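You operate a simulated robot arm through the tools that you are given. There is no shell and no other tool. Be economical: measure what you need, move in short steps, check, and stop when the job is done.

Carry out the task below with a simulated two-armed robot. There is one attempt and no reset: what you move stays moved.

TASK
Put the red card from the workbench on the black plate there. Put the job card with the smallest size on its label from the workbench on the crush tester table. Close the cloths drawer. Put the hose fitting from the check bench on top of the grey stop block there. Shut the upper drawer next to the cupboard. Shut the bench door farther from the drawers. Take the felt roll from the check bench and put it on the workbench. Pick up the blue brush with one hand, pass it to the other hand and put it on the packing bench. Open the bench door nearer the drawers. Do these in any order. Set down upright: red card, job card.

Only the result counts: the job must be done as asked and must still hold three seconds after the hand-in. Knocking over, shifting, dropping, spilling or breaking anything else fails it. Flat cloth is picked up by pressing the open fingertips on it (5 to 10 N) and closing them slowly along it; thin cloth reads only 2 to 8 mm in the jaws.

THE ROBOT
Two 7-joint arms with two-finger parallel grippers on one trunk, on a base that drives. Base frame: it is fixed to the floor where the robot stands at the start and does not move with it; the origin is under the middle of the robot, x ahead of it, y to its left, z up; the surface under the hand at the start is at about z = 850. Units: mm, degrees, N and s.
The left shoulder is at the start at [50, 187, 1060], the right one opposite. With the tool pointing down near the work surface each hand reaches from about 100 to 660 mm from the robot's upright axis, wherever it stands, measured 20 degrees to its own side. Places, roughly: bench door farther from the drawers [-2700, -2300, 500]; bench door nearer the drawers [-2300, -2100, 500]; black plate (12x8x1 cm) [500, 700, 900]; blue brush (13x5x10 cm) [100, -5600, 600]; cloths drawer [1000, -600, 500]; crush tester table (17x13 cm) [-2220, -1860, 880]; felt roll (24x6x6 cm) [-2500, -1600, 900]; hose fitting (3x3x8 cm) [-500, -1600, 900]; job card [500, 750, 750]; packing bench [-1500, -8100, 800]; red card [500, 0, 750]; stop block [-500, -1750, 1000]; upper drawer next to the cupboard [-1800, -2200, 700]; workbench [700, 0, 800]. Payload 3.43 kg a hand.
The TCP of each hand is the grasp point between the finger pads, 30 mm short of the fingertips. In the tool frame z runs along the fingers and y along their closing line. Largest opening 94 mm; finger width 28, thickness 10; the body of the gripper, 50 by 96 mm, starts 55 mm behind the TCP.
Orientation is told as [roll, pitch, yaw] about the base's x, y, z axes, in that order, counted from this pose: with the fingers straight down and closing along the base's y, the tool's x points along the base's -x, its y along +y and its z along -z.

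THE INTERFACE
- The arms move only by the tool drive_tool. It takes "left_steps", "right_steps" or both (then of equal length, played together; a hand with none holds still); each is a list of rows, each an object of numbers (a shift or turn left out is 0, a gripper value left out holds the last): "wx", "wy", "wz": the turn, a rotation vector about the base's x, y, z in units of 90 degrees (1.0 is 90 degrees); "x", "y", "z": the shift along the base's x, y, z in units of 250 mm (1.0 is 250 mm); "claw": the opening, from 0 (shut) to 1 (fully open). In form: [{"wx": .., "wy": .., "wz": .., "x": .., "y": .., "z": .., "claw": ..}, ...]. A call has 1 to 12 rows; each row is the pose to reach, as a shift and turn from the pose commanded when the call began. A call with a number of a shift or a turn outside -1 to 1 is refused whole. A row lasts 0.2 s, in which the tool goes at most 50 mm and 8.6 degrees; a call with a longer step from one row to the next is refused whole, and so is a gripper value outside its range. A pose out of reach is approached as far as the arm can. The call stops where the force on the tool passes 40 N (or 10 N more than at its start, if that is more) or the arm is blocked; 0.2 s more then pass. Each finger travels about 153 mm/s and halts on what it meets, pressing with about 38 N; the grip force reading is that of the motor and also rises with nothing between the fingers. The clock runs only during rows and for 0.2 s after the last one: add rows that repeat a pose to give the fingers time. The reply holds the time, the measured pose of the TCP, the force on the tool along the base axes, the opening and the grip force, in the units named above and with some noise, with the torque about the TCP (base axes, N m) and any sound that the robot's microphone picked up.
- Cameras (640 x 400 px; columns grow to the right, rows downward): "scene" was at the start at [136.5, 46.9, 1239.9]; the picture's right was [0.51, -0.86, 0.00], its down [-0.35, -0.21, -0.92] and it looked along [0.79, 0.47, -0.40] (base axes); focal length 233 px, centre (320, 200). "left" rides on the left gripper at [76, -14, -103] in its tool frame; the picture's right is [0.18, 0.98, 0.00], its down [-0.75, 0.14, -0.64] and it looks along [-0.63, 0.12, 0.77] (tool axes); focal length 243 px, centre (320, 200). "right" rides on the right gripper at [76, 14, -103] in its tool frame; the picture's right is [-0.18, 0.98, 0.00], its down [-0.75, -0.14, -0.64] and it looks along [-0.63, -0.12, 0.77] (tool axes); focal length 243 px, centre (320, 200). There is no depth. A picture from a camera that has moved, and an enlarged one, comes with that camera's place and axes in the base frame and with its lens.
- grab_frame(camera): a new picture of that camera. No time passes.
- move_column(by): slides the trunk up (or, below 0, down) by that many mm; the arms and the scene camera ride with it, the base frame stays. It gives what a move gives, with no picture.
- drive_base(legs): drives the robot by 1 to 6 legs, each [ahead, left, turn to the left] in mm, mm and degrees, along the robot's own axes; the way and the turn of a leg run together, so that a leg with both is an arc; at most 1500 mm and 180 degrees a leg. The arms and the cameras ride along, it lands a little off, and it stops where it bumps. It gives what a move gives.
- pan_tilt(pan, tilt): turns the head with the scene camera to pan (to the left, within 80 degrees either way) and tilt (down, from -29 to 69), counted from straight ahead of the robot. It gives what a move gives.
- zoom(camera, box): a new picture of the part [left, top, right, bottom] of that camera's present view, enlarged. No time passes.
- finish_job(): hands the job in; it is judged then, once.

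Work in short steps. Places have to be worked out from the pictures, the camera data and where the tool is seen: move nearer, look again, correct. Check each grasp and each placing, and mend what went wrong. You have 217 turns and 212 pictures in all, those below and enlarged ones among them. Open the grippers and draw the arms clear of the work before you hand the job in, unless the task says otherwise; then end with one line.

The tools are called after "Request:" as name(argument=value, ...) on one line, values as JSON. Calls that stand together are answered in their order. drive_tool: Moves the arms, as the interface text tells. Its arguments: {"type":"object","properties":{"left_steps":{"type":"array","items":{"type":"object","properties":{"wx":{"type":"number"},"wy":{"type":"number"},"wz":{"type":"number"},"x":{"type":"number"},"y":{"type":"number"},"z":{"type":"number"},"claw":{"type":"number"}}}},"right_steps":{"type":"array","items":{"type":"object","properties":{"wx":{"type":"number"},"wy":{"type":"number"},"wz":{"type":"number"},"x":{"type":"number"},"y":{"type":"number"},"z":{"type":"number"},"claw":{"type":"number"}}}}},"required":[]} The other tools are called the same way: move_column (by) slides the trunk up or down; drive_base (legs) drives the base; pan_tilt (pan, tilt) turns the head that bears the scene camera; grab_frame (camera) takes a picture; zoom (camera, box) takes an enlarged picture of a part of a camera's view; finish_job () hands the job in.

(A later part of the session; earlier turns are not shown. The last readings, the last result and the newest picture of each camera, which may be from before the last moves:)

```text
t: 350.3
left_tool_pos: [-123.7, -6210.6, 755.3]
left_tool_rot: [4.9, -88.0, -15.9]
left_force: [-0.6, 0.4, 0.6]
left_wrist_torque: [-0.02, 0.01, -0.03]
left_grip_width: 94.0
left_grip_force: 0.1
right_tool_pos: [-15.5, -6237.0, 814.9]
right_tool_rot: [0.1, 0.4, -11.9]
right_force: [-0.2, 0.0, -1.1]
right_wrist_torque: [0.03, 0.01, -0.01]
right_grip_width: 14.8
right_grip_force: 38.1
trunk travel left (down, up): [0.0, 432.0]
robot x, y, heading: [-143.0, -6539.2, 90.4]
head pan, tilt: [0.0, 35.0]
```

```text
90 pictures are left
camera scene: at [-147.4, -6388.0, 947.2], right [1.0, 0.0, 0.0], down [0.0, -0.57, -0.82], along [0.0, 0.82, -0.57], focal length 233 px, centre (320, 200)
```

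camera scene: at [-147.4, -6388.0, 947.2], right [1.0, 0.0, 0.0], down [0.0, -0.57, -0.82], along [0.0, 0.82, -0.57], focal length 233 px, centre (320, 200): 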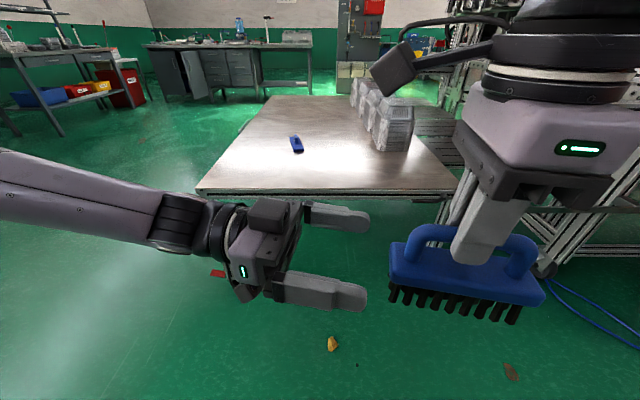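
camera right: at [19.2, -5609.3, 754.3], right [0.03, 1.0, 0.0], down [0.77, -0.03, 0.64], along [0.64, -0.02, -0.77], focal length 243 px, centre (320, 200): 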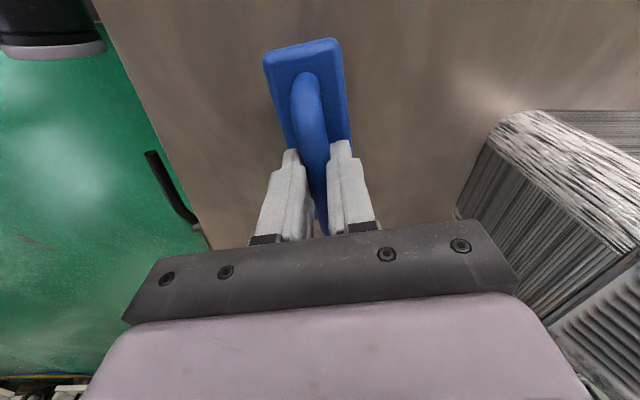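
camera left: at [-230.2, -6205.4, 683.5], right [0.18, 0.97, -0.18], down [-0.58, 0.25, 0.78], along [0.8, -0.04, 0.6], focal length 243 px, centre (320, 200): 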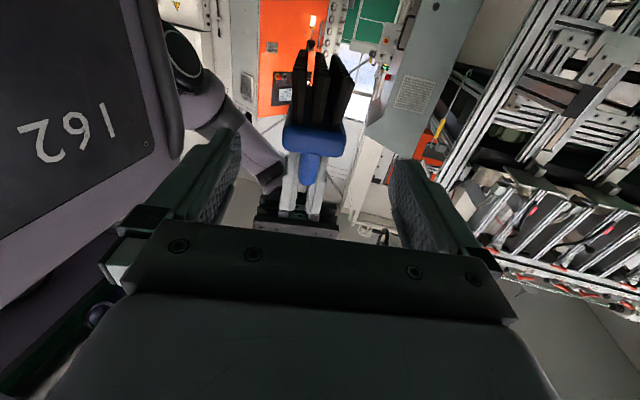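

No reach trouble now. I advance 60 mm along the axis (slightly up) and look again.

Request:
drive_tool(left_steps=[{"x": 0.06, "y": -0.03, "z": 0.04}, {"x": 0.12, "y": -0.045, "z": 0.04}, {"x": 0.18, "y": -0.06, "z": 0.04}, {"x": 0.24, "y": -0.07, "z": 0.04}, {"x": 0.24, "y": -0.07, "z": 0.04}])

Request:
grab_frame(camera="left")

Request:
grab_frame(camera="scene")

```text
t: 351.5
left_tool_pos: [-92.2, -6234.6, 776.9]
left_tool_rot: [5.2, -87.9, -16.3]
left_force: [0.5, -0.5, 0.1]
left_wrist_torque: [0.0, 0.0, -0.01]
left_grip_width: 93.9
left_grip_force: 0.0
left hand out of reach, approached as far as the arm can: row 2, 3, 4, 5
right_tool_pos: [-16.0, -6237.0, 815.7]
right_tool_rot: [0.1, 0.4, -11.9]
right_force: [1.1, 0.6, -1.1]
right_wrist_torque: [-0.02, 0.01, -0.02]
right_grip_width: 15.0
right_grip_force: 38.2
trunk travel left (down, up): [0.0, 432.0]
robot x, y, heading: [-144.7, -6533.8, 90.2]
head pan, tilt: [0.0, 35.0]
```

```text
89 pictures are left
camera left: at [-198.0, -6228.1, 703.8], right [0.18, 0.97, -0.18], down [-0.58, 0.25, 0.78], along [0.8, -0.04, 0.6], focal length 243 px, centre (320, 200)
```

left: 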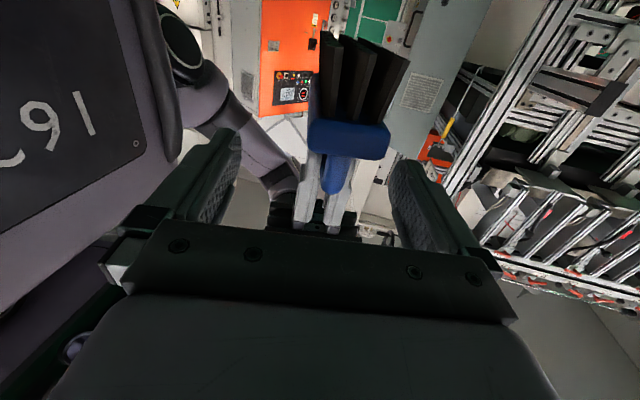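

```text
88 pictures are left
camera scene: at [-147.4, -6388.0, 947.2], right [1.0, 0.0, 0.0], down [0.0, -0.57, -0.82], along [0.0, 0.82, -0.57], focal length 233 px, centre (320, 200)
```

scene: 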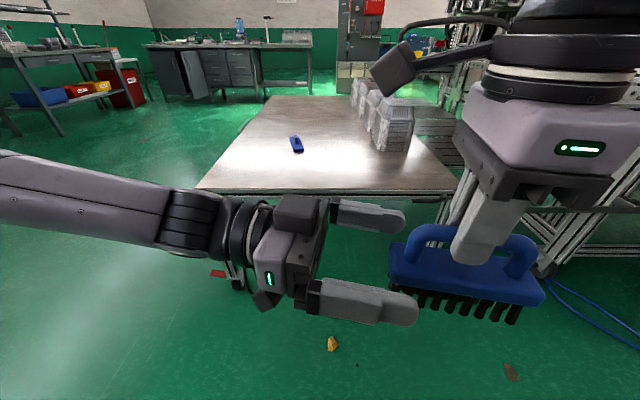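

The tips just touch the block's end plane. Tilting both tools 20° about y (brush's left end up) shifts the brush ~50 mm inward. I retreat the left a bit and tilt both.

Request:
drive_tool(right_steps=[{"wy": 0.0}, {"wy": 0.07, "x": -0.05}, {"wy": 0.14, "x": -0.1}, {"wy": 0.222, "x": -0.16}, {"wy": 0.222, "x": -0.2}, {"wy": 0.222, "x": -0.2}], left_steps=[{"x": -0.15, "y": 0.03}, {"x": -0.3, "y": 0.06, "wy": 0.07, "wx": 0.015}, {"x": -0.45, "y": 0.08, "wy": 0.14, "wx": 0.03, "z": 0.06}, {"x": -0.5, "y": 0.1, "wy": 0.217, "wx": 0.05, "z": 0.12}, {"x": -0.5, "y": 0.1, "wy": 0.217, "wx": 0.05, "z": 0.16}, {"x": -0.5, "y": 0.1, "wy": 0.217, "wx": 0.05, "z": 0.16}])

Request:
grab_frame(camera="left")

Request:
grab_frame(camera="scene")

```text
t: 352.9
left_tool_pos: [-218.4, -6209.2, 816.4]
left_tool_rot: [2.1, -67.8, -13.2]
left_force: [-0.2, 0.3, 0.5]
left_wrist_torque: [0.01, 0.01, -0.01]
left_grip_width: 94.0
left_grip_force: 0.0
right_tool_pos: [-65.8, -6237.3, 814.7]
right_tool_rot: [-4.1, 19.8, -12.6]
right_force: [-0.2, 0.5, 0.4]
right_wrist_torque: [0.03, -0.01, 0.0]
right_grip_width: 14.6
right_grip_force: 37.2
trunk travel left (down, up): [0.0, 432.0]
robot x, y, heading: [-145.4, -6535.0, 90.2]
head pan, tilt: [0.0, 35.0]
```

```text
87 pictures are left
camera left: at [-342.2, -6198.3, 784.5], right [0.12, 0.98, -0.16], down [-0.28, 0.19, 0.94], along [0.95, -0.07, 0.3], focal length 243 px, centre (320, 200)
```

left: 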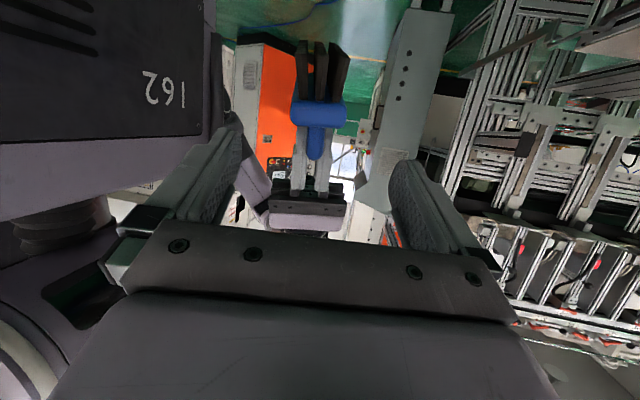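

```text
86 pictures are left
camera scene: at [-147.4, -6388.0, 947.2], right [1.0, 0.0, 0.0], down [0.0, -0.57, -0.82], along [0.0, 0.82, -0.57], focal length 233 px, centre (320, 200)
```

scene: 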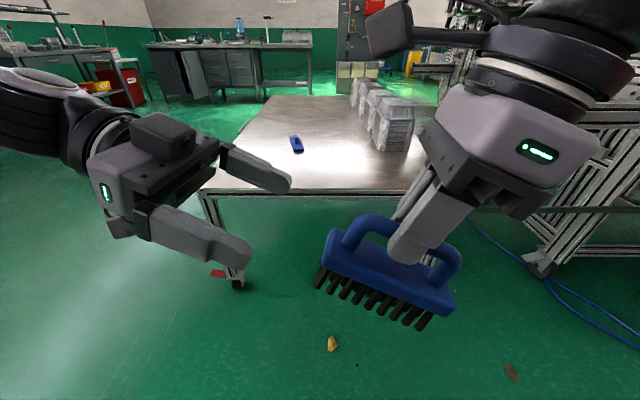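

Great, that freed both arms. I advance the left 70 mm along its axis and check.

Request:
drive_tool(left_steps=[{"x": 0.06, "y": -0.012, "z": -0.015}, {"x": 0.12, "y": -0.024, "z": -0.035}, {"x": 0.19, "y": -0.037, "z": -0.06}, {"x": 0.256, "y": -0.05, "z": -0.08}, {"x": 0.256, "y": -0.05, "z": -0.08}])

Request:
grab_frame(camera="left")

Request:
grab_frame(camera="scene")

```text
t: 354.1
left_tool_pos: [-153.6, -6221.6, 795.9]
left_tool_rot: [2.2, -67.7, -13.3]
left_force: [0.6, 0.2, 0.8]
left_wrist_torque: [0.01, 0.0, 0.0]
left_grip_width: 94.0
left_grip_force: 0.1
right_tool_pos: [-65.5, -6236.8, 814.9]
right_tool_rot: [-4.2, 19.9, -12.7]
right_force: [-0.6, 0.6, -1.9]
right_wrist_torque: [0.0, 0.0, -0.02]
right_grip_width: 14.8
right_grip_force: 38.0
trunk travel left (down, up): [0.0, 432.0]
robot x, y, heading: [-143.5, -6536.3, 90.4]
head pan, tilt: [0.0, 35.0]
```

```text
85 pictures are left
camera left: at [-277.5, -6210.9, 764.3], right [0.12, 0.98, -0.16], down [-0.28, 0.19, 0.94], along [0.95, -0.07, 0.3], focal length 243 px, centre (320, 200)
```

left: 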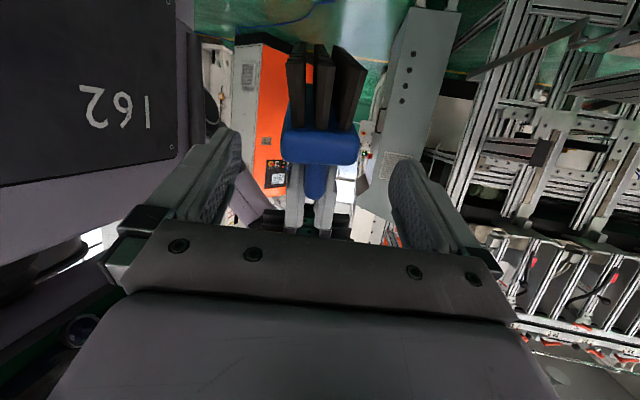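

```text
84 pictures are left
camera scene: at [-147.4, -6388.0, 947.2], right [1.0, 0.0, 0.0], down [0.0, -0.57, -0.82], along [0.0, 0.82, -0.57], focal length 233 px, centre (320, 200)
```

scene: 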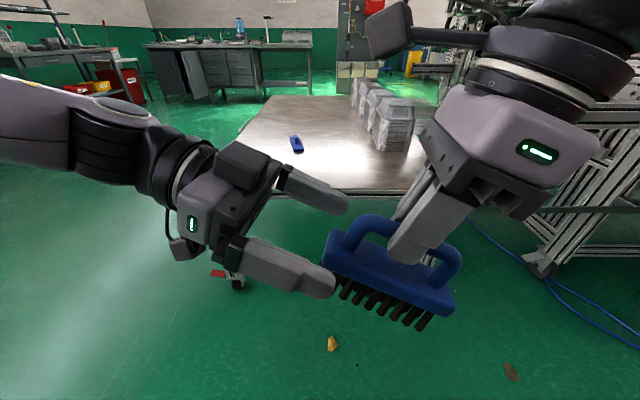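

Overlap ≈15 mm; the block sits ~12 mm low of the finger axis. I advance 25 mm more and 12 mm lower.

Request:
drive_tool(left_steps=[{"z": -0.025}, {"z": -0.05}, {"x": 0.03, "y": -0.007, "z": -0.06}, {"x": 0.06, "y": -0.014, "z": -0.073}, {"x": 0.095, "y": -0.02, "z": -0.085}, {"x": 0.095, "y": -0.02, "z": -0.085}])

Request:
grab_frame(camera="left")

Request:
zoom(camera="scene", box=[180, 100, 500, 350])

```text
t: 355.5
left_tool_pos: [-129.4, -6227.9, 776.2]
left_tool_rot: [2.0, -67.7, -13.2]
left_force: [-1.0, -0.5, 0.2]
left_wrist_torque: [0.0, -0.01, 0.01]
left_grip_width: 94.1
left_grip_force: 0.1
right_tool_pos: [-66.3, -6237.5, 814.9]
right_tool_rot: [-4.1, 19.9, -12.7]
right_force: [0.2, 1.0, -1.3]
right_wrist_torque: [0.02, -0.04, -0.01]
right_grip_width: 14.9
right_grip_force: 37.7
trunk travel left (down, up): [0.0, 432.0]
robot x, y, heading: [-149.9, -6532.6, 90.2]
head pan, tilt: [0.0, 35.0]
```

```text
83 pictures are left
camera left: at [-253.4, -6216.5, 743.5], right [0.12, 0.98, -0.16], down [-0.28, 0.19, 0.94], along [0.95, -0.07, 0.3], focal length 243 px, centre (320, 200)
```

left: 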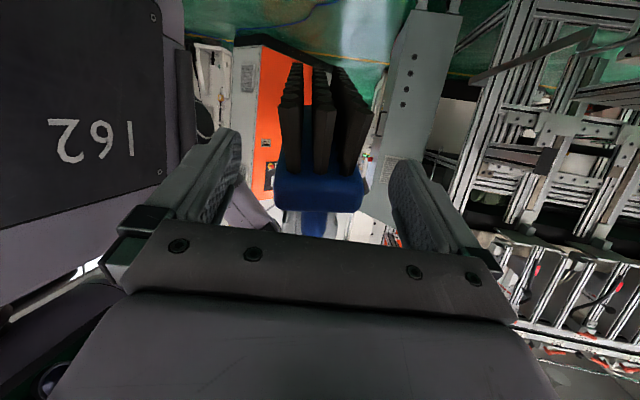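

```text
1.60 times, centred on (340, 225) of scene
camera zoom: at [-147.4, -6388.0, 947.2], right [1.0, 0.0, 0.0], down [0.0, -0.57, -0.82], along [0.0, 0.82, -0.57], focal length 373 px, centre (288, 160)
```

zoom: 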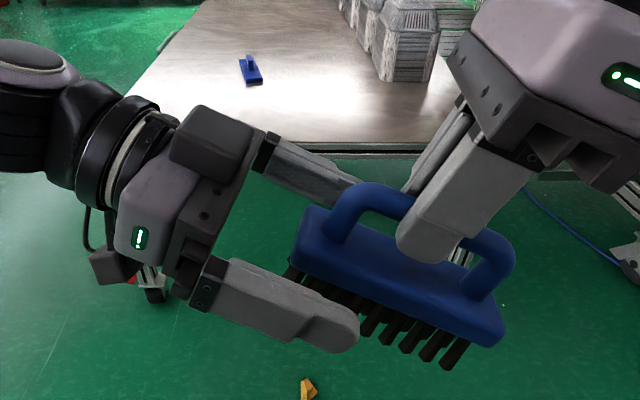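

The block's end is well between the left fingers. I close the left gripper.

Request:
drive_tool(left_steps=[{"claw": 0.8}, {"claw": 0.65}, {"claw": 0.5}, {"claw": 0.4}, {"claw": 0.35}, {"claw": 0.35}])

Request:
zoom(camera="scene", box=[180, 100, 500, 350])

Request:
grab_frame(camera="left")

```text
t: 356.9
left_tool_pos: [-129.7, -6228.0, 776.1]
left_tool_rot: [2.1, -67.8, -13.4]
left_force: [-2.6, -5.8, -0.4]
left_wrist_torque: [0.01, -0.01, -0.71]
left_grip_width: 48.1
left_grip_force: 38.5
right_tool_pos: [-66.0, -6236.2, 815.3]
right_tool_rot: [-4.0, 19.8, -12.7]
right_force: [3.5, 4.8, -1.5]
right_wrist_torque: [0.17, -0.13, 0.4]
right_grip_width: 15.4
right_grip_force: 38.1
trunk travel left (down, up): [0.0, 432.0]
robot x, y, heading: [-147.5, -6532.5, 90.4]
head pan, tilt: [0.0, 35.0]
```

```text
1.60 times, centred on (340, 225) of scene
camera zoom: at [-147.4, -6388.0, 947.2], right [1.0, 0.0, 0.0], down [0.0, -0.57, -0.82], along [0.0, 0.82, -0.57], focal length 373 px, centre (288, 160)
```

zoom: 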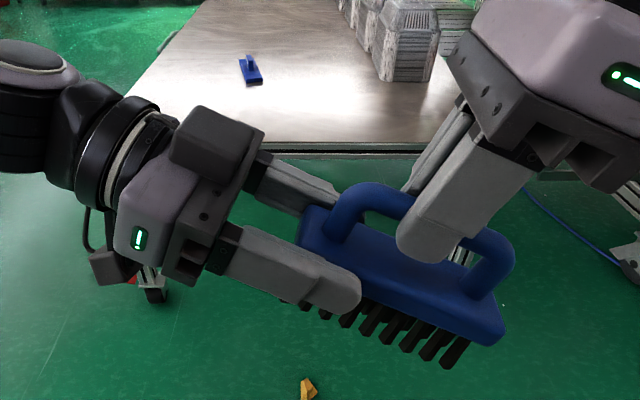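

```text
80 pictures are left
camera left: at [-253.4, -6216.9, 743.4], right [0.13, 0.98, -0.16], down [-0.28, 0.19, 0.94], along [0.95, -0.08, 0.3], focal length 243 px, centre (320, 200)
```

left: 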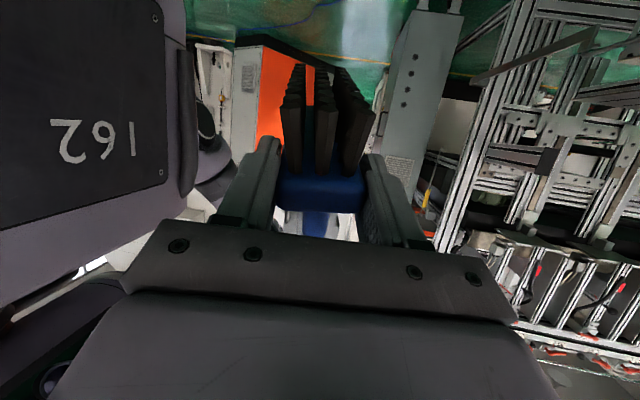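

Left holds the block (48 mm). I open the right hand and withdraw it along its own axis.

Request:
drive_tool(right_steps=[{"claw": 0.35}, {"claw": 0.6}, {"claw": 0.6}, {"claw": 0.6, "x": 0.04, "y": -0.008, "z": 0.11}, {"claw": 0.6, "x": 0.09, "y": -0.016, "z": 0.24}, {"claw": 0.6, "x": 0.14, "y": -0.025, "z": 0.38}, {"claw": 0.6, "x": 0.2, "y": -0.03, "z": 0.5}, {"claw": 0.6, "x": 0.35, "y": -0.03, "z": 0.55}, {"claw": 0.6, "x": 0.5, "y": -0.03, "z": 0.55}])

Request:
grab_frame(camera="scene")

```text
t: 358.9
left_tool_pos: [-129.3, -6227.2, 775.0]
left_tool_rot: [2.2, -67.8, -13.3]
left_force: [-0.3, -0.5, -0.6]
left_wrist_torque: [-0.03, 0.06, -0.03]
left_grip_width: 47.6
left_grip_force: 38.6
right_tool_pos: [60.9, -6244.6, 953.7]
right_tool_rot: [-4.1, 19.9, -12.7]
right_force: [0.3, -0.3, 0.5]
right_wrist_torque: [-0.01, 0.02, -0.01]
right_grip_width: 56.6
right_grip_force: 0.0
trunk travel left (down, up): [0.0, 432.0]
robot x, y, heading: [-149.9, -6535.0, 90.1]
head pan, tilt: [0.0, 35.0]
```

```text
79 pictures are left
camera scene: at [-147.5, -6388.0, 947.2], right [1.0, 0.0, 0.0], down [0.0, -0.57, -0.82], along [0.0, 0.82, -0.57], focal length 233 px, centre (320, 200)
```

scene: 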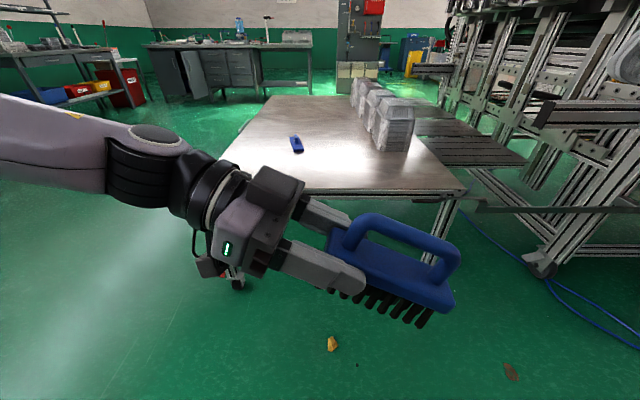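

Handover done. Now I swing the left hand round to point forward in a few steps and raise it.

Request:
drive_tool(left_steps=[{"wz": 0.085, "x": -0.1, "z": 0.05}, {"wz": 0.17, "x": -0.2, "z": 0.1, "y": 0.05}, {"wz": 0.255, "x": -0.3, "z": 0.15, "y": 0.1}, {"wz": 0.34, "x": -0.42, "z": 0.2, "y": 0.15}, {"wz": 0.425, "x": -0.54, "z": 0.25, "y": 0.2}, {"wz": 0.51, "x": -0.66, "z": 0.3, "y": 0.25}, {"wz": 0.595, "x": -0.78, "z": 0.35, "y": 0.3}, {"wz": 0.68, "x": -0.9, "z": 0.4, "y": 0.3}, {"wz": 0.68, "x": -0.9, "z": 0.4, "y": 0.3}])

Request:
drive_tool(left_steps=[{"wz": 0.085, "x": -0.1, "y": 0.05}, {"wz": 0.17, "x": -0.2, "y": 0.1}, {"wz": 0.255, "x": -0.2, "y": 0.2}, {"wz": 0.34, "x": -0.2, "y": 0.3}, {"wz": 0.43, "x": -0.2, "y": 0.4}, {"wz": 0.43, "x": -0.2, "y": 0.4}])

Request:
drive_tool(left_steps=[{"wx": 0.085}, {"wx": 0.17}, {"wx": 0.25}, {"wx": 0.25}])

Request:
grab_frame(camera="left")

```text
t: 360.9
left_tool_pos: [-354.2, -6152.3, 875.5]
left_tool_rot: [1.9, -68.0, 48.2]
left_force: [0.3, -0.2, -2.0]
left_wrist_torque: [-0.09, 0.02, 0.01]
left_grip_width: 47.3
left_grip_force: 38.7
right_tool_pos: [57.9, -6245.2, 952.8]
right_tool_rot: [-4.1, 20.0, -12.6]
right_force: [0.1, -0.2, 0.0]
right_wrist_torque: [-0.01, -0.01, -0.03]
right_grip_width: 56.5
right_grip_force: 0.0
trunk travel left (down, up): [0.0, 432.0]
robot x, y, heading: [-150.1, -6532.7, 90.2]
head pan, tilt: [0.0, 35.0]
```

```text
t: 362.3
left_tool_pos: [-533.5, -6045.1, 862.3]
left_tool_rot: [-1.9, -68.4, 86.8]
left_force: [-0.4, 0.5, -1.5]
left_wrist_torque: [-0.05, -0.02, -0.02]
left_grip_width: 47.5
left_grip_force: 37.9
left hand out of reach, approached as far as the arm can: row 3, 4, 5, 6
right_tool_pos: [58.7, -6244.0, 951.8]
right_tool_rot: [-4.1, 19.9, -12.8]
right_force: [-0.2, -0.2, 0.3]
right_wrist_torque: [-0.02, 0.02, -0.02]
right_grip_width: 56.3
right_grip_force: 0.0
trunk travel left (down, up): [0.0, 432.0]
robot x, y, heading: [-145.1, -6532.3, 90.1]
head pan, tilt: [0.0, 35.0]
```

```text
t: 363.3
left_tool_pos: [-532.8, -6045.8, 863.1]
left_tool_rot: [123.1, -88.5, -38.2]
left_force: [-0.6, -0.7, -2.6]
left_wrist_torque: [-0.06, 0.02, 0.04]
left_grip_width: 47.4
left_grip_force: 38.0
right_tool_pos: [59.8, -6244.6, 952.6]
right_tool_rot: [-4.0, 19.9, -12.6]
right_force: [-1.1, 0.6, -0.5]
right_wrist_torque: [0.01, 0.01, 0.04]
right_grip_width: 56.4
right_grip_force: 0.0
trunk travel left (down, up): [0.0, 432.0]
robot x, y, heading: [-145.6, -6534.2, 90.0]
head pan, tilt: [0.0, 35.0]
```

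```text
78 pictures are left
camera left: at [-529.0, -6148.3, 785.2], right [-0.98, 0.09, -0.16], down [-0.18, -0.64, 0.75], along [-0.04, 0.76, 0.64], focal length 243 px, centre (320, 200)
```

left: 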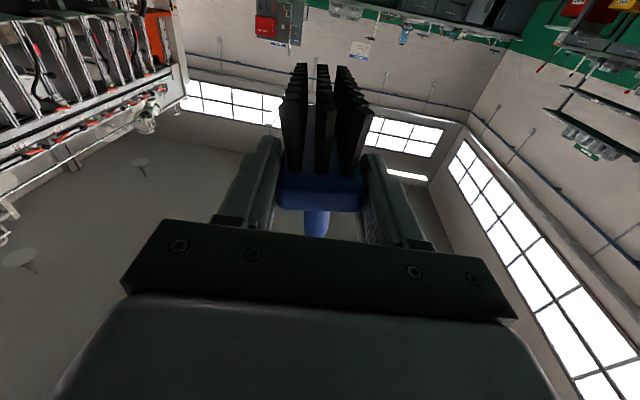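

Brush is level, pointing forward. I drive toward the packing bench and look.

Request:
move_column(by=250)

Request:
drive_base(legs=[[-200, 0, 0], [0, 0, 90], [1500, 0, 0], [0, 0, 90]])

Request:
pan_tilt(pan=0, tilt=25)

Request:
grab_frame(camera="scene")

```text
t: 365.9
left_tool_pos: [-533.0, -6046.0, 1113.9]
left_tool_rot: [119.9, -88.6, -34.9]
left_force: [-1.1, 1.0, -1.5]
left_wrist_torque: [-0.08, -0.01, -0.02]
left_grip_width: 47.3
left_grip_force: 38.0
right_tool_pos: [58.9, -6243.7, 1202.6]
right_tool_rot: [-4.1, 20.0, -12.7]
right_force: [0.0, -0.5, 0.2]
right_wrist_torque: [0.0, -0.01, -0.01]
right_grip_width: 56.5
right_grip_force: 0.0
trunk travel left (down, up): [-250.0, 182.0]
robot x, y, heading: [-147.4, -6533.9, 90.3]
head pan, tilt: [0.0, 35.0]
```

```text
t: 382.1
left_tool_pos: [-1241.5, -7218.1, 1113.6]
left_tool_rot: [120.1, -88.6, 144.3]
left_force: [-0.9, -0.2, -1.0]
left_wrist_torque: [0.1, 0.01, -0.02]
left_grip_width: 47.6
left_grip_force: 38.2
right_tool_pos: [-1831.5, -7014.0, 1201.8]
right_tool_rot: [-3.9, 19.8, 166.9]
right_force: [-0.1, -0.5, -0.3]
right_wrist_torque: [-0.02, 0.02, 0.0]
right_grip_width: 56.3
right_grip_force: 0.1
trunk travel left (down, up): [-250.0, 182.0]
robot x, y, heading: [-1624.4, -6726.6, -90.0]
head pan, tilt: [0.0, 35.0]
```

```text
t: 382.8
left_tool_pos: [-1241.8, -7218.1, 1112.8]
left_tool_rot: [119.7, -88.5, 144.7]
left_force: [-1.1, -0.2, -1.1]
left_wrist_torque: [0.07, -0.03, 0.0]
left_grip_width: 47.3
left_grip_force: 38.1
right_tool_pos: [-1832.2, -7014.0, 1202.3]
right_tool_rot: [-4.1, 19.9, 166.8]
right_force: [0.0, 0.5, 0.8]
right_wrist_torque: [-0.01, 0.03, 0.02]
right_grip_width: 56.3
right_grip_force: 0.1
trunk travel left (down, up): [-250.0, 182.0]
robot x, y, heading: [-1626.9, -6721.3, -90.6]
head pan, tilt: [0.0, 25.0]
```

```text
77 pictures are left
camera scene: at [-1626.9, -6877.1, 1212.9], right [-1.0, 0.0, 0.0], down [0.0, 0.42, -0.91], along [0.0, -0.91, -0.42], focal length 233 px, centre (320, 200)
```

scene: 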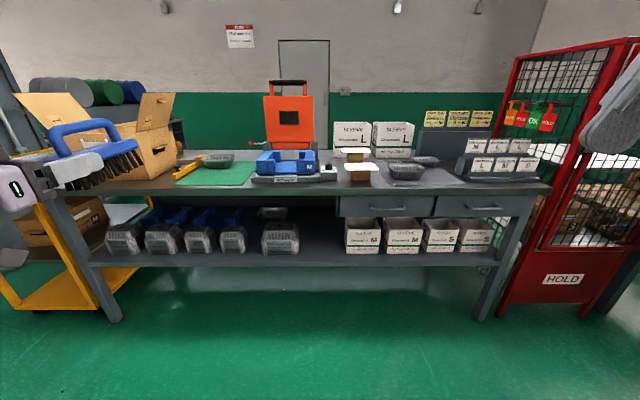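

Request:
zoom(camera="scene", box=[160, 130, 340, 220])

Request:
zoom(camera="scene", box=[320, 130, 500, 220])

```text
3.56 times, centred on (250, 175) of scene
camera zoom: at [-1626.9, -6877.1, 1212.9], right [-1.0, 0.0, 0.0], down [0.0, 0.42, -0.91], along [0.0, -0.91, -0.42], focal length 828 px, centre (569, 289)
```

zoom: 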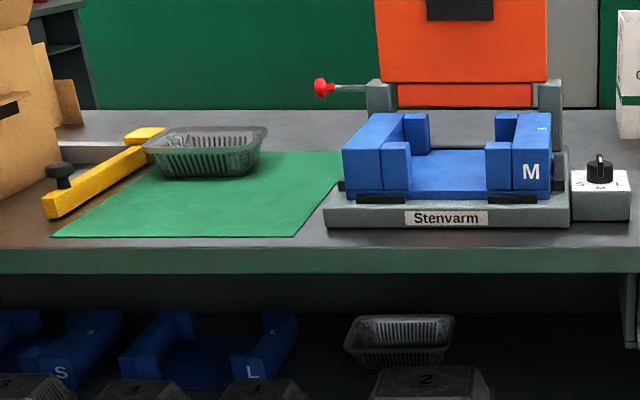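

```text
3.56 times, centred on (410, 175) of scene
camera zoom: at [-1626.9, -6877.1, 1212.9], right [-1.0, 0.0, 0.0], down [0.0, 0.42, -0.91], along [0.0, -0.91, -0.42], focal length 828 px, centre (0, 289)
```

zoom: 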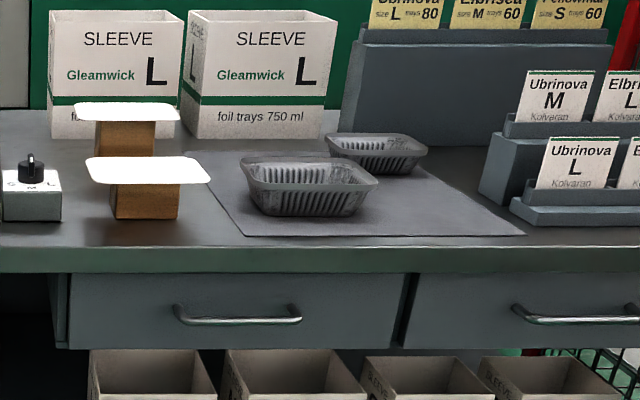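

Most of the bench front is occupied; a bare strip exists in front of the dial box and wooden block (x≈−1640…−1930, y≈−7885…−7960). I'll lay the brush there parallel to the edge, with the left tool pointing sideways and pitched down. First I turn the left hand sideways.

Request:
drive_tool(left_steps=[{"wz": -0.088, "x": -0.06, "y": 0.05}, {"wz": -0.176, "x": -0.12, "y": 0.1}, {"wz": -0.264, "x": -0.18, "y": 0.15}, {"wz": -0.352, "x": -0.25, "y": 0.2}, {"wz": -0.44, "x": -0.32, "y": 0.26}, {"wz": -0.528, "x": -0.4, "y": 0.32}, {"wz": -0.616, "x": -0.48, "y": 0.38}, {"wz": -0.704, "x": -0.56, "y": 0.44}, {"wz": -0.792, "x": -0.64, "y": 0.5}, {"wz": -0.88, "x": -0.7, "y": 0.52}, {"wz": -0.968, "x": -0.76, "y": 0.52}, {"wz": -1.0, "x": -0.8, "y": 0.52}])

Request:
drive_tool(left_steps=[{"wy": -0.08}, {"wy": -0.16}, {"wy": -0.24}, {"wy": -0.32}, {"wy": -0.4}, {"wy": -0.44}, {"wy": -0.44}])

Request:
grab_frame(camera="scene")

```text
t: 385.4
left_tool_pos: [-1441.9, -7086.8, 1112.6]
left_tool_rot: [117.6, -88.6, 56.9]
left_force: [0.0, -0.7, -1.4]
left_wrist_torque: [0.0, -0.05, 0.02]
left_grip_width: 47.6
left_grip_force: 37.8
right_tool_pos: [-1833.5, -7013.6, 1201.9]
right_tool_rot: [-4.1, 19.9, 166.7]
right_force: [-0.8, 0.0, 0.2]
right_wrist_torque: [0.01, -0.01, 0.01]
right_grip_width: 56.7
right_grip_force: 0.1
trunk travel left (down, up): [-250.0, 182.0]
robot x, y, heading: [-1628.5, -6726.8, -90.0]
head pan, tilt: [0.0, 25.0]
```

```text
t: 387.0
left_tool_pos: [-1441.5, -7087.5, 1112.7]
left_tool_rot: [-4.1, -51.2, 178.2]
left_force: [-0.4, 0.0, -1.4]
left_wrist_torque: [-0.01, -0.08, -0.03]
left_grip_width: 47.5
left_grip_force: 37.6
right_tool_pos: [-1833.7, -7013.7, 1201.9]
right_tool_rot: [-4.1, 19.9, 166.8]
right_force: [0.2, 0.3, 1.1]
right_wrist_torque: [-0.03, 0.04, 0.0]
right_grip_width: 56.3
right_grip_force: 0.0
trunk travel left (down, up): [-250.0, 182.0]
robot x, y, heading: [-1625.1, -6726.7, -90.4]
head pan, tilt: [0.0, 25.0]
```

```text
74 pictures are left
camera scene: at [-1627.0, -6877.0, 1213.0], right [-1.0, 0.0, 0.0], down [0.0, 0.42, -0.91], along [0.0, -0.91, -0.42], focal length 233 px, centre (320, 200)
```

scene: 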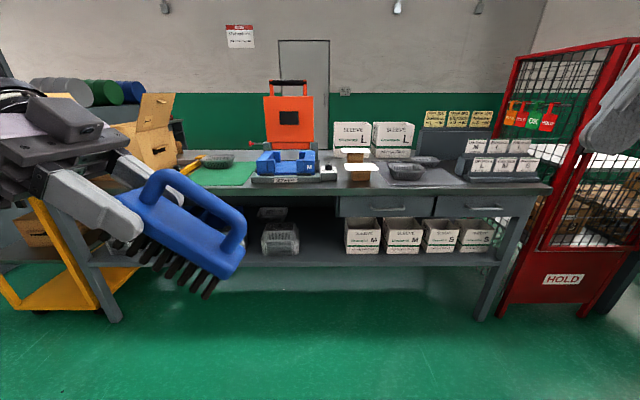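

Pose is good. I drive right 285 mm and ahead 780 mm to the bench.

Request:
drive_base(legs=[[0, -285, 0.3], [780, 0, 0]])

Request:
pan_tilt(pan=15, tilt=45)

Request:
grab_frame(camera="scene")

```text
t: 393.9
left_tool_pos: [-1721.6, -7871.9, 1112.1]
left_tool_rot: [-4.2, -51.2, 178.5]
left_force: [-0.5, -0.6, -1.3]
left_wrist_torque: [-0.01, -0.05, -0.01]
left_grip_width: 47.7
left_grip_force: 37.4
right_tool_pos: [-2113.4, -7799.5, 1202.3]
right_tool_rot: [-4.1, 19.9, 167.2]
right_force: [0.7, -0.2, -1.3]
right_wrist_torque: [-0.03, -0.01, 0.0]
right_grip_width: 56.3
right_grip_force: 0.1
trunk travel left (down, up): [-250.0, 182.0]
robot x, y, heading: [-1904.7, -7509.0, -89.6]
head pan, tilt: [0.0, 25.0]
```

```text
t: 394.7
left_tool_pos: [-1722.1, -7871.3, 1113.4]
left_tool_rot: [-4.1, -51.1, 178.5]
left_force: [0.3, 1.3, -0.7]
left_wrist_torque: [0.04, -0.01, -0.03]
left_grip_width: 47.7
left_grip_force: 37.9
right_tool_pos: [-2114.1, -7800.1, 1201.9]
right_tool_rot: [-4.1, 19.9, 167.2]
right_force: [0.4, -0.4, -0.1]
right_wrist_torque: [0.02, -0.01, -0.02]
right_grip_width: 56.2
right_grip_force: 0.0
trunk travel left (down, up): [-250.0, 182.0]
robot x, y, heading: [-1908.2, -7511.7, -89.7]
head pan, tilt: [15.0, 45.0]
```

```text
73 pictures are left
camera scene: at [-1887.5, -7648.9, 1182.4], right [-0.97, -0.26, 0.0], down [-0.18, 0.68, -0.71], along [0.18, -0.68, -0.71], focal length 233 px, centre (320, 200)
```

scene: 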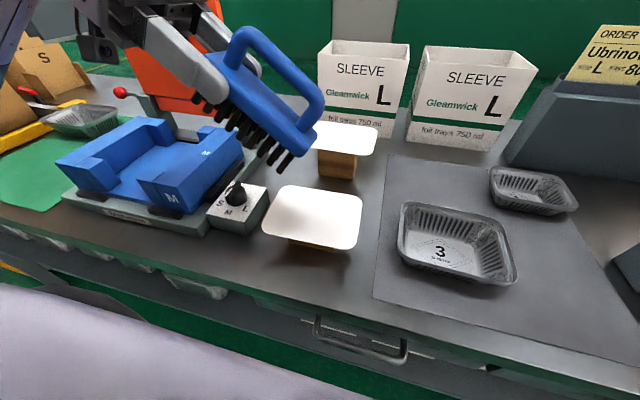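

Refined estimate: bench top z≈858, front edge y≈−7767; white plate front at y≈−7830. I'll lay the brush centred at (−1790, −7797). I back 74 mm and lower the left hand to a pre-contact pose.

Request:
drive_base(legs=[[-74, 0, 0]])

Request:
drive_tool(left_steps=[{"x": -0.12}, {"x": -0.24}, {"x": -0.24, "z": -0.12}, {"x": -0.24, "z": -0.24}, {"x": -0.24, "z": -0.36}, {"x": -0.24, "z": -0.44}, {"x": -0.24, "z": -0.44}])

Request:
grab_frame(camera="scene")

```text
t: 395.8
left_tool_pos: [-1722.2, -7799.3, 1114.2]
left_tool_rot: [-4.0, -51.2, 178.6]
left_force: [-0.2, 0.5, -1.1]
left_wrist_torque: [-0.02, -0.08, -0.01]
left_grip_width: 47.5
left_grip_force: 38.0
right_tool_pos: [-2113.2, -7728.2, 1201.3]
right_tool_rot: [-4.0, 19.9, 167.2]
right_force: [-0.3, -0.3, 0.2]
right_wrist_torque: [0.01, -0.02, 0.0]
right_grip_width: 56.2
right_grip_force: 0.1
trunk travel left (down, up): [-250.0, 182.0]
robot x, y, heading: [-1907.2, -7438.4, -89.9]
head pan, tilt: [15.0, 45.0]
```

```text
t: 397.4
left_tool_pos: [-1781.7, -7798.8, 1002.8]
left_tool_rot: [-4.1, -51.3, 178.5]
left_force: [-0.5, 0.2, -2.1]
left_wrist_torque: [0.02, -0.03, 0.02]
left_grip_width: 47.4
left_grip_force: 38.1
right_tool_pos: [-2113.0, -7727.6, 1201.4]
right_tool_rot: [-4.0, 19.8, 167.1]
right_force: [-0.5, -0.7, 0.8]
right_wrist_torque: [0.0, -0.01, -0.02]
right_grip_width: 56.4
right_grip_force: 0.1
trunk travel left (down, up): [-250.0, 182.0]
robot x, y, heading: [-1910.5, -7439.7, -89.7]
head pan, tilt: [15.0, 45.0]
```

```text
72 pictures are left
camera scene: at [-1887.6, -7576.1, 1182.4], right [-0.97, -0.26, 0.0], down [-0.18, 0.68, -0.71], along [0.18, -0.68, -0.71], focal length 233 px, centre (320, 200)
```

scene: 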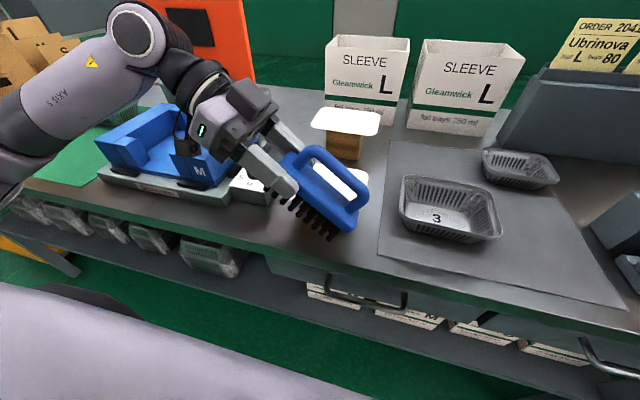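

Position agrees with prediction. I lower to contact and watch the force.

Request:
drive_tool(left_steps=[{"z": -0.06}, {"z": -0.11}, {"z": -0.13}, {"z": -0.15}, {"z": -0.165}, {"z": -0.165}])

Request:
grab_frame(camera="scene")

```text
t: 398.8
left_tool_pos: [-1781.2, -7798.3, 961.1]
left_tool_rot: [-4.0, -51.1, 178.5]
left_force: [0.2, -0.2, -0.8]
left_wrist_torque: [0.0, -0.05, 0.02]
left_grip_width: 47.6
left_grip_force: 38.0
right_tool_pos: [-2113.1, -7727.1, 1202.1]
right_tool_rot: [-4.1, 19.8, 167.2]
right_force: [0.1, 0.1, 0.0]
right_wrist_torque: [0.01, -0.02, 0.02]
right_grip_width: 56.5
right_grip_force: 0.1
trunk travel left (down, up): [-250.0, 182.0]
robot x, y, heading: [-1905.8, -7433.4, -89.8]
head pan, tilt: [15.0, 45.0]
```

```text
71 pictures are left
camera scene: at [-1887.6, -7576.1, 1182.4], right [-0.97, -0.26, 0.0], down [-0.18, 0.68, -0.71], along [0.18, -0.68, -0.71], focal length 233 px, centre (320, 200)
```

scene: 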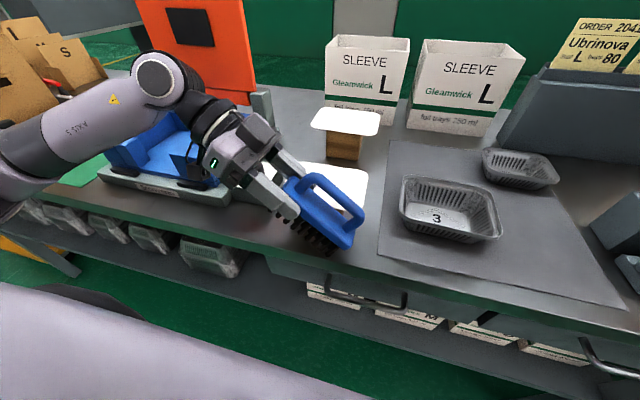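

No contact yet; I continue down in small steps until the force rises.

Request:
drive_tool(left_steps=[{"z": -0.02}, {"z": -0.04}, {"z": -0.06}, {"z": -0.08}, {"z": -0.1}, {"z": -0.1}])

Request:
zoom(camera="scene", box=[220, 140, 420, 300])

```text
t: 400.1
left_tool_pos: [-1781.9, -7796.8, 937.3]
left_tool_rot: [-4.0, -51.3, 178.3]
left_force: [5.7, 2.2, 16.1]
left_wrist_torque: [-0.03, 0.92, -0.1]
left_grip_width: 49.8
left_grip_force: 38.3
right_tool_pos: [-2112.9, -7726.6, 1202.8]
right_tool_rot: [-4.0, 19.9, 167.3]
right_force: [0.1, -0.9, 0.2]
right_wrist_torque: [-0.01, 0.0, 0.01]
right_grip_width: 56.6
right_grip_force: 0.0
trunk travel left (down, up): [-250.0, 182.0]
robot x, y, heading: [-1906.9, -7435.2, -89.9]
head pan, tilt: [15.0, 45.0]
```

```text
2.50 times, centred on (320, 220) of scene
camera zoom: at [-1887.3, -7575.0, 1182.5], right [-0.97, -0.26, 0.0], down [-0.18, 0.68, -0.71], along [0.18, -0.68, -0.71], focal length 582 px, centre (320, 150)
```

zoom: 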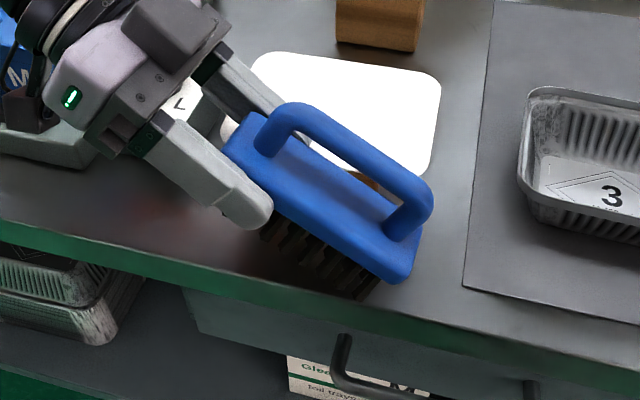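

Contact at 16 N (bench ≈ z 832); the bristles are close to the edge. I lift slightly, move 14 mm further in, then lower along an arc so the brush levels itself in the grip.

Request:
drive_tool(left_steps=[{"z": 0.05}, {"z": 0.05, "y": -0.03}, {"z": 0.05, "y": -0.056}, {"z": 0.015, "y": -0.056}, {"z": -0.01, "x": 0.03, "y": -0.056}, {"z": -0.038, "x": 0.064, "y": -0.056}, {"z": -0.07, "x": 0.095, "y": -0.056}, {"z": -0.106, "x": 0.126, "y": -0.056}, {"z": -0.106, "x": 0.126, "y": -0.056}])

Request:
zoom(camera="scene", box=[220, 140, 420, 300])

```text
t: 402.1
left_tool_pos: [-1750.4, -7812.9, 910.4]
left_tool_rot: [-3.9, -51.2, 178.5]
left_force: [-2.0, -0.2, 8.8]
left_wrist_torque: [0.01, 1.06, -0.07]
left_grip_width: 49.6
left_grip_force: 38.6
right_tool_pos: [-2114.5, -7727.5, 1202.1]
right_tool_rot: [-4.1, 19.9, 167.2]
right_force: [-0.6, 0.4, 0.5]
right_wrist_torque: [0.0, 0.0, -0.01]
right_grip_width: 56.3
right_grip_force: 0.2
trunk travel left (down, up): [-250.0, 182.0]
robot x, y, heading: [-1909.1, -7440.1, -89.9]
head pan, tilt: [15.0, 45.0]
```

```text
2.50 times, centred on (320, 220) of scene
camera zoom: at [-1887.9, -7575.5, 1182.5], right [-0.97, -0.26, 0.0], down [-0.18, 0.68, -0.71], along [0.18, -0.68, -0.71], focal length 582 px, centre (320, 150)
```

zoom: 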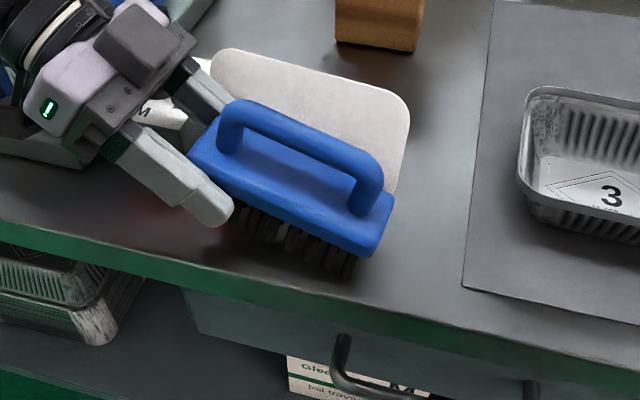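

The white plate behind the brush looks different. I check closely.

Request:
grab_frame(camera="scene")

Request:
grab_frame(camera="left")

```text
68 pictures are left
camera scene: at [-1887.9, -7575.5, 1182.5], right [-0.97, -0.26, 0.0], down [-0.18, 0.68, -0.71], along [0.18, -0.68, -0.71], focal length 233 px, centre (320, 200)
```

scene: 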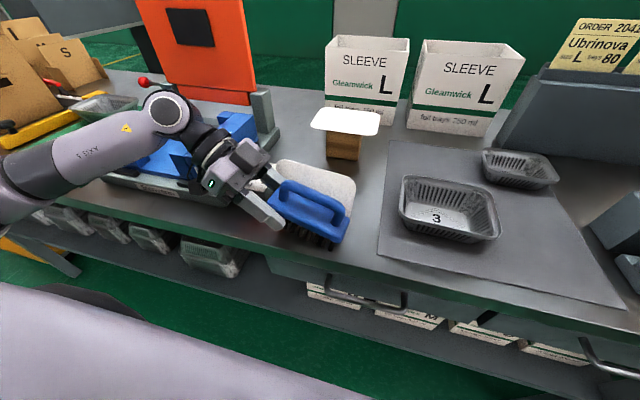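

```text
67 pictures are left
camera left: at [-1621.8, -7808.4, 916.3], right [0.04, -0.98, -0.19], down [0.01, -0.19, 0.98], along [-1.0, -0.04, 0.01], focal length 243 px, centre (320, 200)
```

left: 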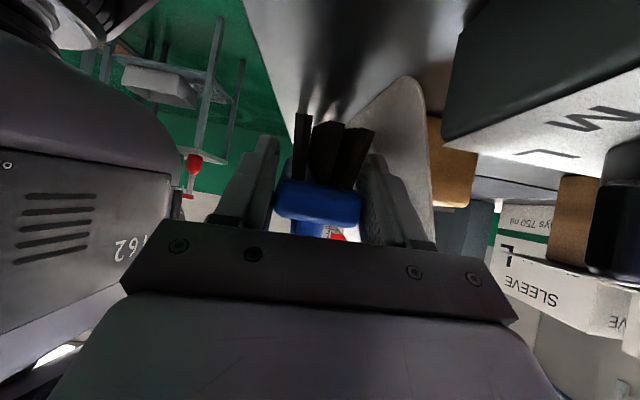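

A white lid on a wooden block behind was pushed and now leans off its block; I'll restore it afterwards. First I finish leveling the brush, open only slightly, and withdraw along +x/up.

Request:
drive_tool(left_steps=[{"x": 0.025, "z": -0.035, "y": 0.01}, {"x": 0.048, "z": -0.072, "y": 0.02}, {"x": 0.06, "z": -0.1, "y": 0.02}, {"x": 0.065, "z": -0.115, "y": 0.02}, {"x": 0.065, "z": -0.115, "y": 0.02}])

Request:
zoom(camera="scene", box=[220, 140, 420, 300])

```text
t: 403.4
left_tool_pos: [-1735.8, -7807.4, 884.8]
left_tool_rot: [-3.4, -51.4, 177.9]
left_force: [-4.4, -1.8, 27.8]
left_wrist_torque: [-0.98, -0.06, -0.32]
left_grip_width: 49.8
left_grip_force: 37.8
right_tool_pos: [-2113.8, -7726.2, 1202.4]
right_tool_rot: [-4.0, 20.0, 167.2]
right_force: [0.0, 0.1, 0.1]
right_wrist_torque: [-0.03, -0.02, -0.03]
right_grip_width: 56.1
right_grip_force: 0.0
trunk travel left (down, up): [-250.0, 182.0]
robot x, y, heading: [-1907.1, -7440.5, -90.0]
head pan, tilt: [15.0, 45.0]
```

```text
2.50 times, centred on (320, 220) of scene
camera zoom: at [-1888.7, -7574.5, 1182.9], right [-0.97, -0.26, 0.0], down [-0.18, 0.68, -0.71], along [0.19, -0.68, -0.71], focal length 582 px, centre (320, 150)
```

zoom: 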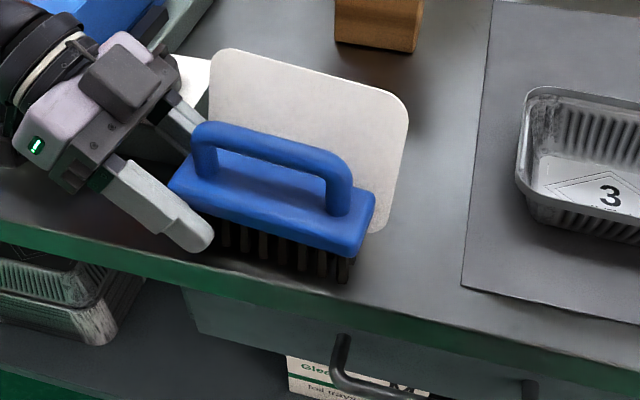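

The brush is flat (fingertips near the bench). I ease up 4 mm, open slightly and withdraw along the tool axis.

Request:
drive_tool(left_steps=[{"z": 0.016}, {"z": 0.016, "claw": 0.58}, {"z": 0.016, "claw": 0.62}, {"z": 0.016, "claw": 0.62}, {"z": 0.05, "x": 0.06, "claw": 0.62}, {"z": 0.11, "x": 0.14, "claw": 0.62}, {"z": 0.2, "x": 0.25, "claw": 0.62}, {"z": 0.32, "x": 0.36, "claw": 0.62}, {"z": 0.46, "x": 0.42, "claw": 0.62}, {"z": 0.62, "x": 0.42, "claw": 0.62}])

Request:
zoom(camera="scene", box=[200, 120, 420, 300])

```text
t: 405.6
left_tool_pos: [-1629.3, -7806.5, 1038.7]
left_tool_rot: [-4.1, -51.2, 178.5]
left_force: [-0.8, -0.5, 0.2]
left_wrist_torque: [-0.05, 0.01, 0.02]
left_grip_width: 58.5
left_grip_force: 0.0
right_tool_pos: [-2114.1, -7727.9, 1202.5]
right_tool_rot: [-4.1, 19.8, 167.1]
right_force: [-0.5, 0.2, -0.2]
right_wrist_torque: [0.01, 0.0, 0.02]
right_grip_width: 56.4
right_grip_force: 0.1
trunk travel left (down, up): [-250.0, 182.0]
robot x, y, heading: [-1912.2, -7437.3, -90.1]
head pan, tilt: [15.0, 45.0]
```

```text
2.22 times, centred on (310, 210) of scene
camera zoom: at [-1887.9, -7576.0, 1182.4], right [-0.97, -0.26, 0.0], down [-0.18, 0.68, -0.71], along [0.18, -0.68, -0.71], focal length 518 px, centre (342, 178)
```

zoom: 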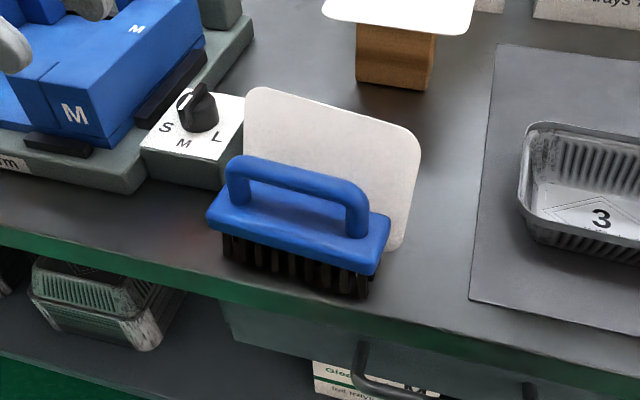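

The brush stands well, but a lid has tipped off its block and leans just behind it. I'll first relocate the brush with the left hand (gripping its handle from above) to make room for putting the lid back. I turn the left hand vertical above the brush.

Request:
drive_tool(left_steps=[{"wy": -0.09, "z": 0.1}, {"wy": -0.18, "z": 0.15}, {"wy": -0.27, "z": 0.15}, {"wy": -0.36, "z": 0.15}, {"wy": -0.45, "z": 0.15}, {"wy": -0.52, "z": 0.15}, {"wy": -0.56, "z": 0.15, "x": -0.15}, {"wy": -0.56, "z": 0.15, "x": -0.3, "y": 0.02}, {"wy": -0.56, "z": 0.15, "x": -0.45, "y": 0.03}, {"wy": -0.56, "z": 0.15, "x": -0.6, "y": 0.03}, {"wy": -0.56, "z": 0.1, "x": -0.676, "y": 0.03}, {"wy": -0.56, "z": 0.05, "x": -0.676, "y": 0.03}])

Request:
grab_frame(camera="left")

Request:
zoom(camera="scene", box=[200, 120, 420, 300])

```text
t: 408.1
left_tool_pos: [-1798.5, -7798.8, 1048.7]
left_tool_rot: [-5.2, -0.7, 179.2]
left_force: [0.6, 0.1, -0.3]
left_wrist_torque: [0.01, 0.05, 0.01]
left_grip_width: 58.3
left_grip_force: 0.0
right_tool_pos: [-2113.3, -7727.3, 1200.6]
right_tool_rot: [-4.2, 19.9, 167.2]
right_force: [-0.1, -0.5, 0.0]
right_wrist_torque: [0.04, -0.01, -0.01]
right_grip_width: 56.7
right_grip_force: 0.1
trunk travel left (down, up): [-250.0, 182.0]
robot x, y, heading: [-1907.4, -7438.0, -89.8]
head pan, tilt: [15.0, 45.0]
```

```text
64 pictures are left
camera left: at [-1720.7, -7796.1, 1151.9], right [0.17, -0.98, -0.09], down [-0.75, -0.19, 0.64], along [-0.64, -0.04, -0.77], focal length 243 px, centre (320, 200)
```

left: 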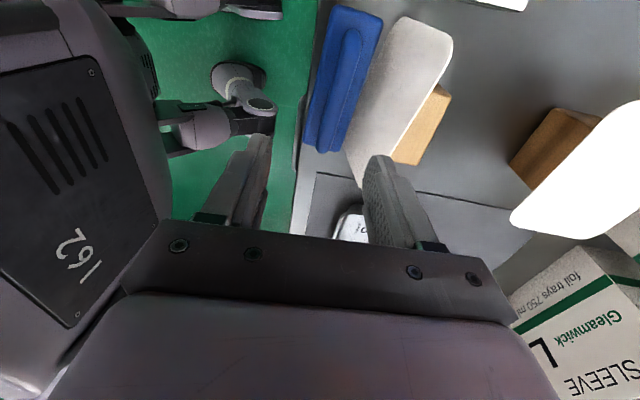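

```text
2.22 times, centred on (310, 210) of scene
camera zoom: at [-1887.5, -7576.1, 1182.4], right [-0.97, -0.26, 0.0], down [-0.18, 0.68, -0.71], along [0.18, -0.68, -0.71], focal length 518 px, centre (342, 178)
```

zoom: 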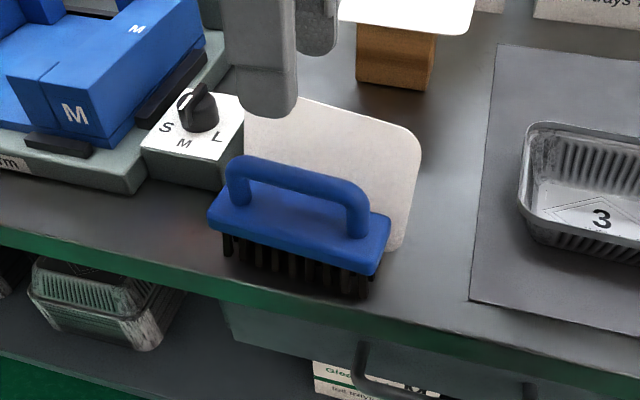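

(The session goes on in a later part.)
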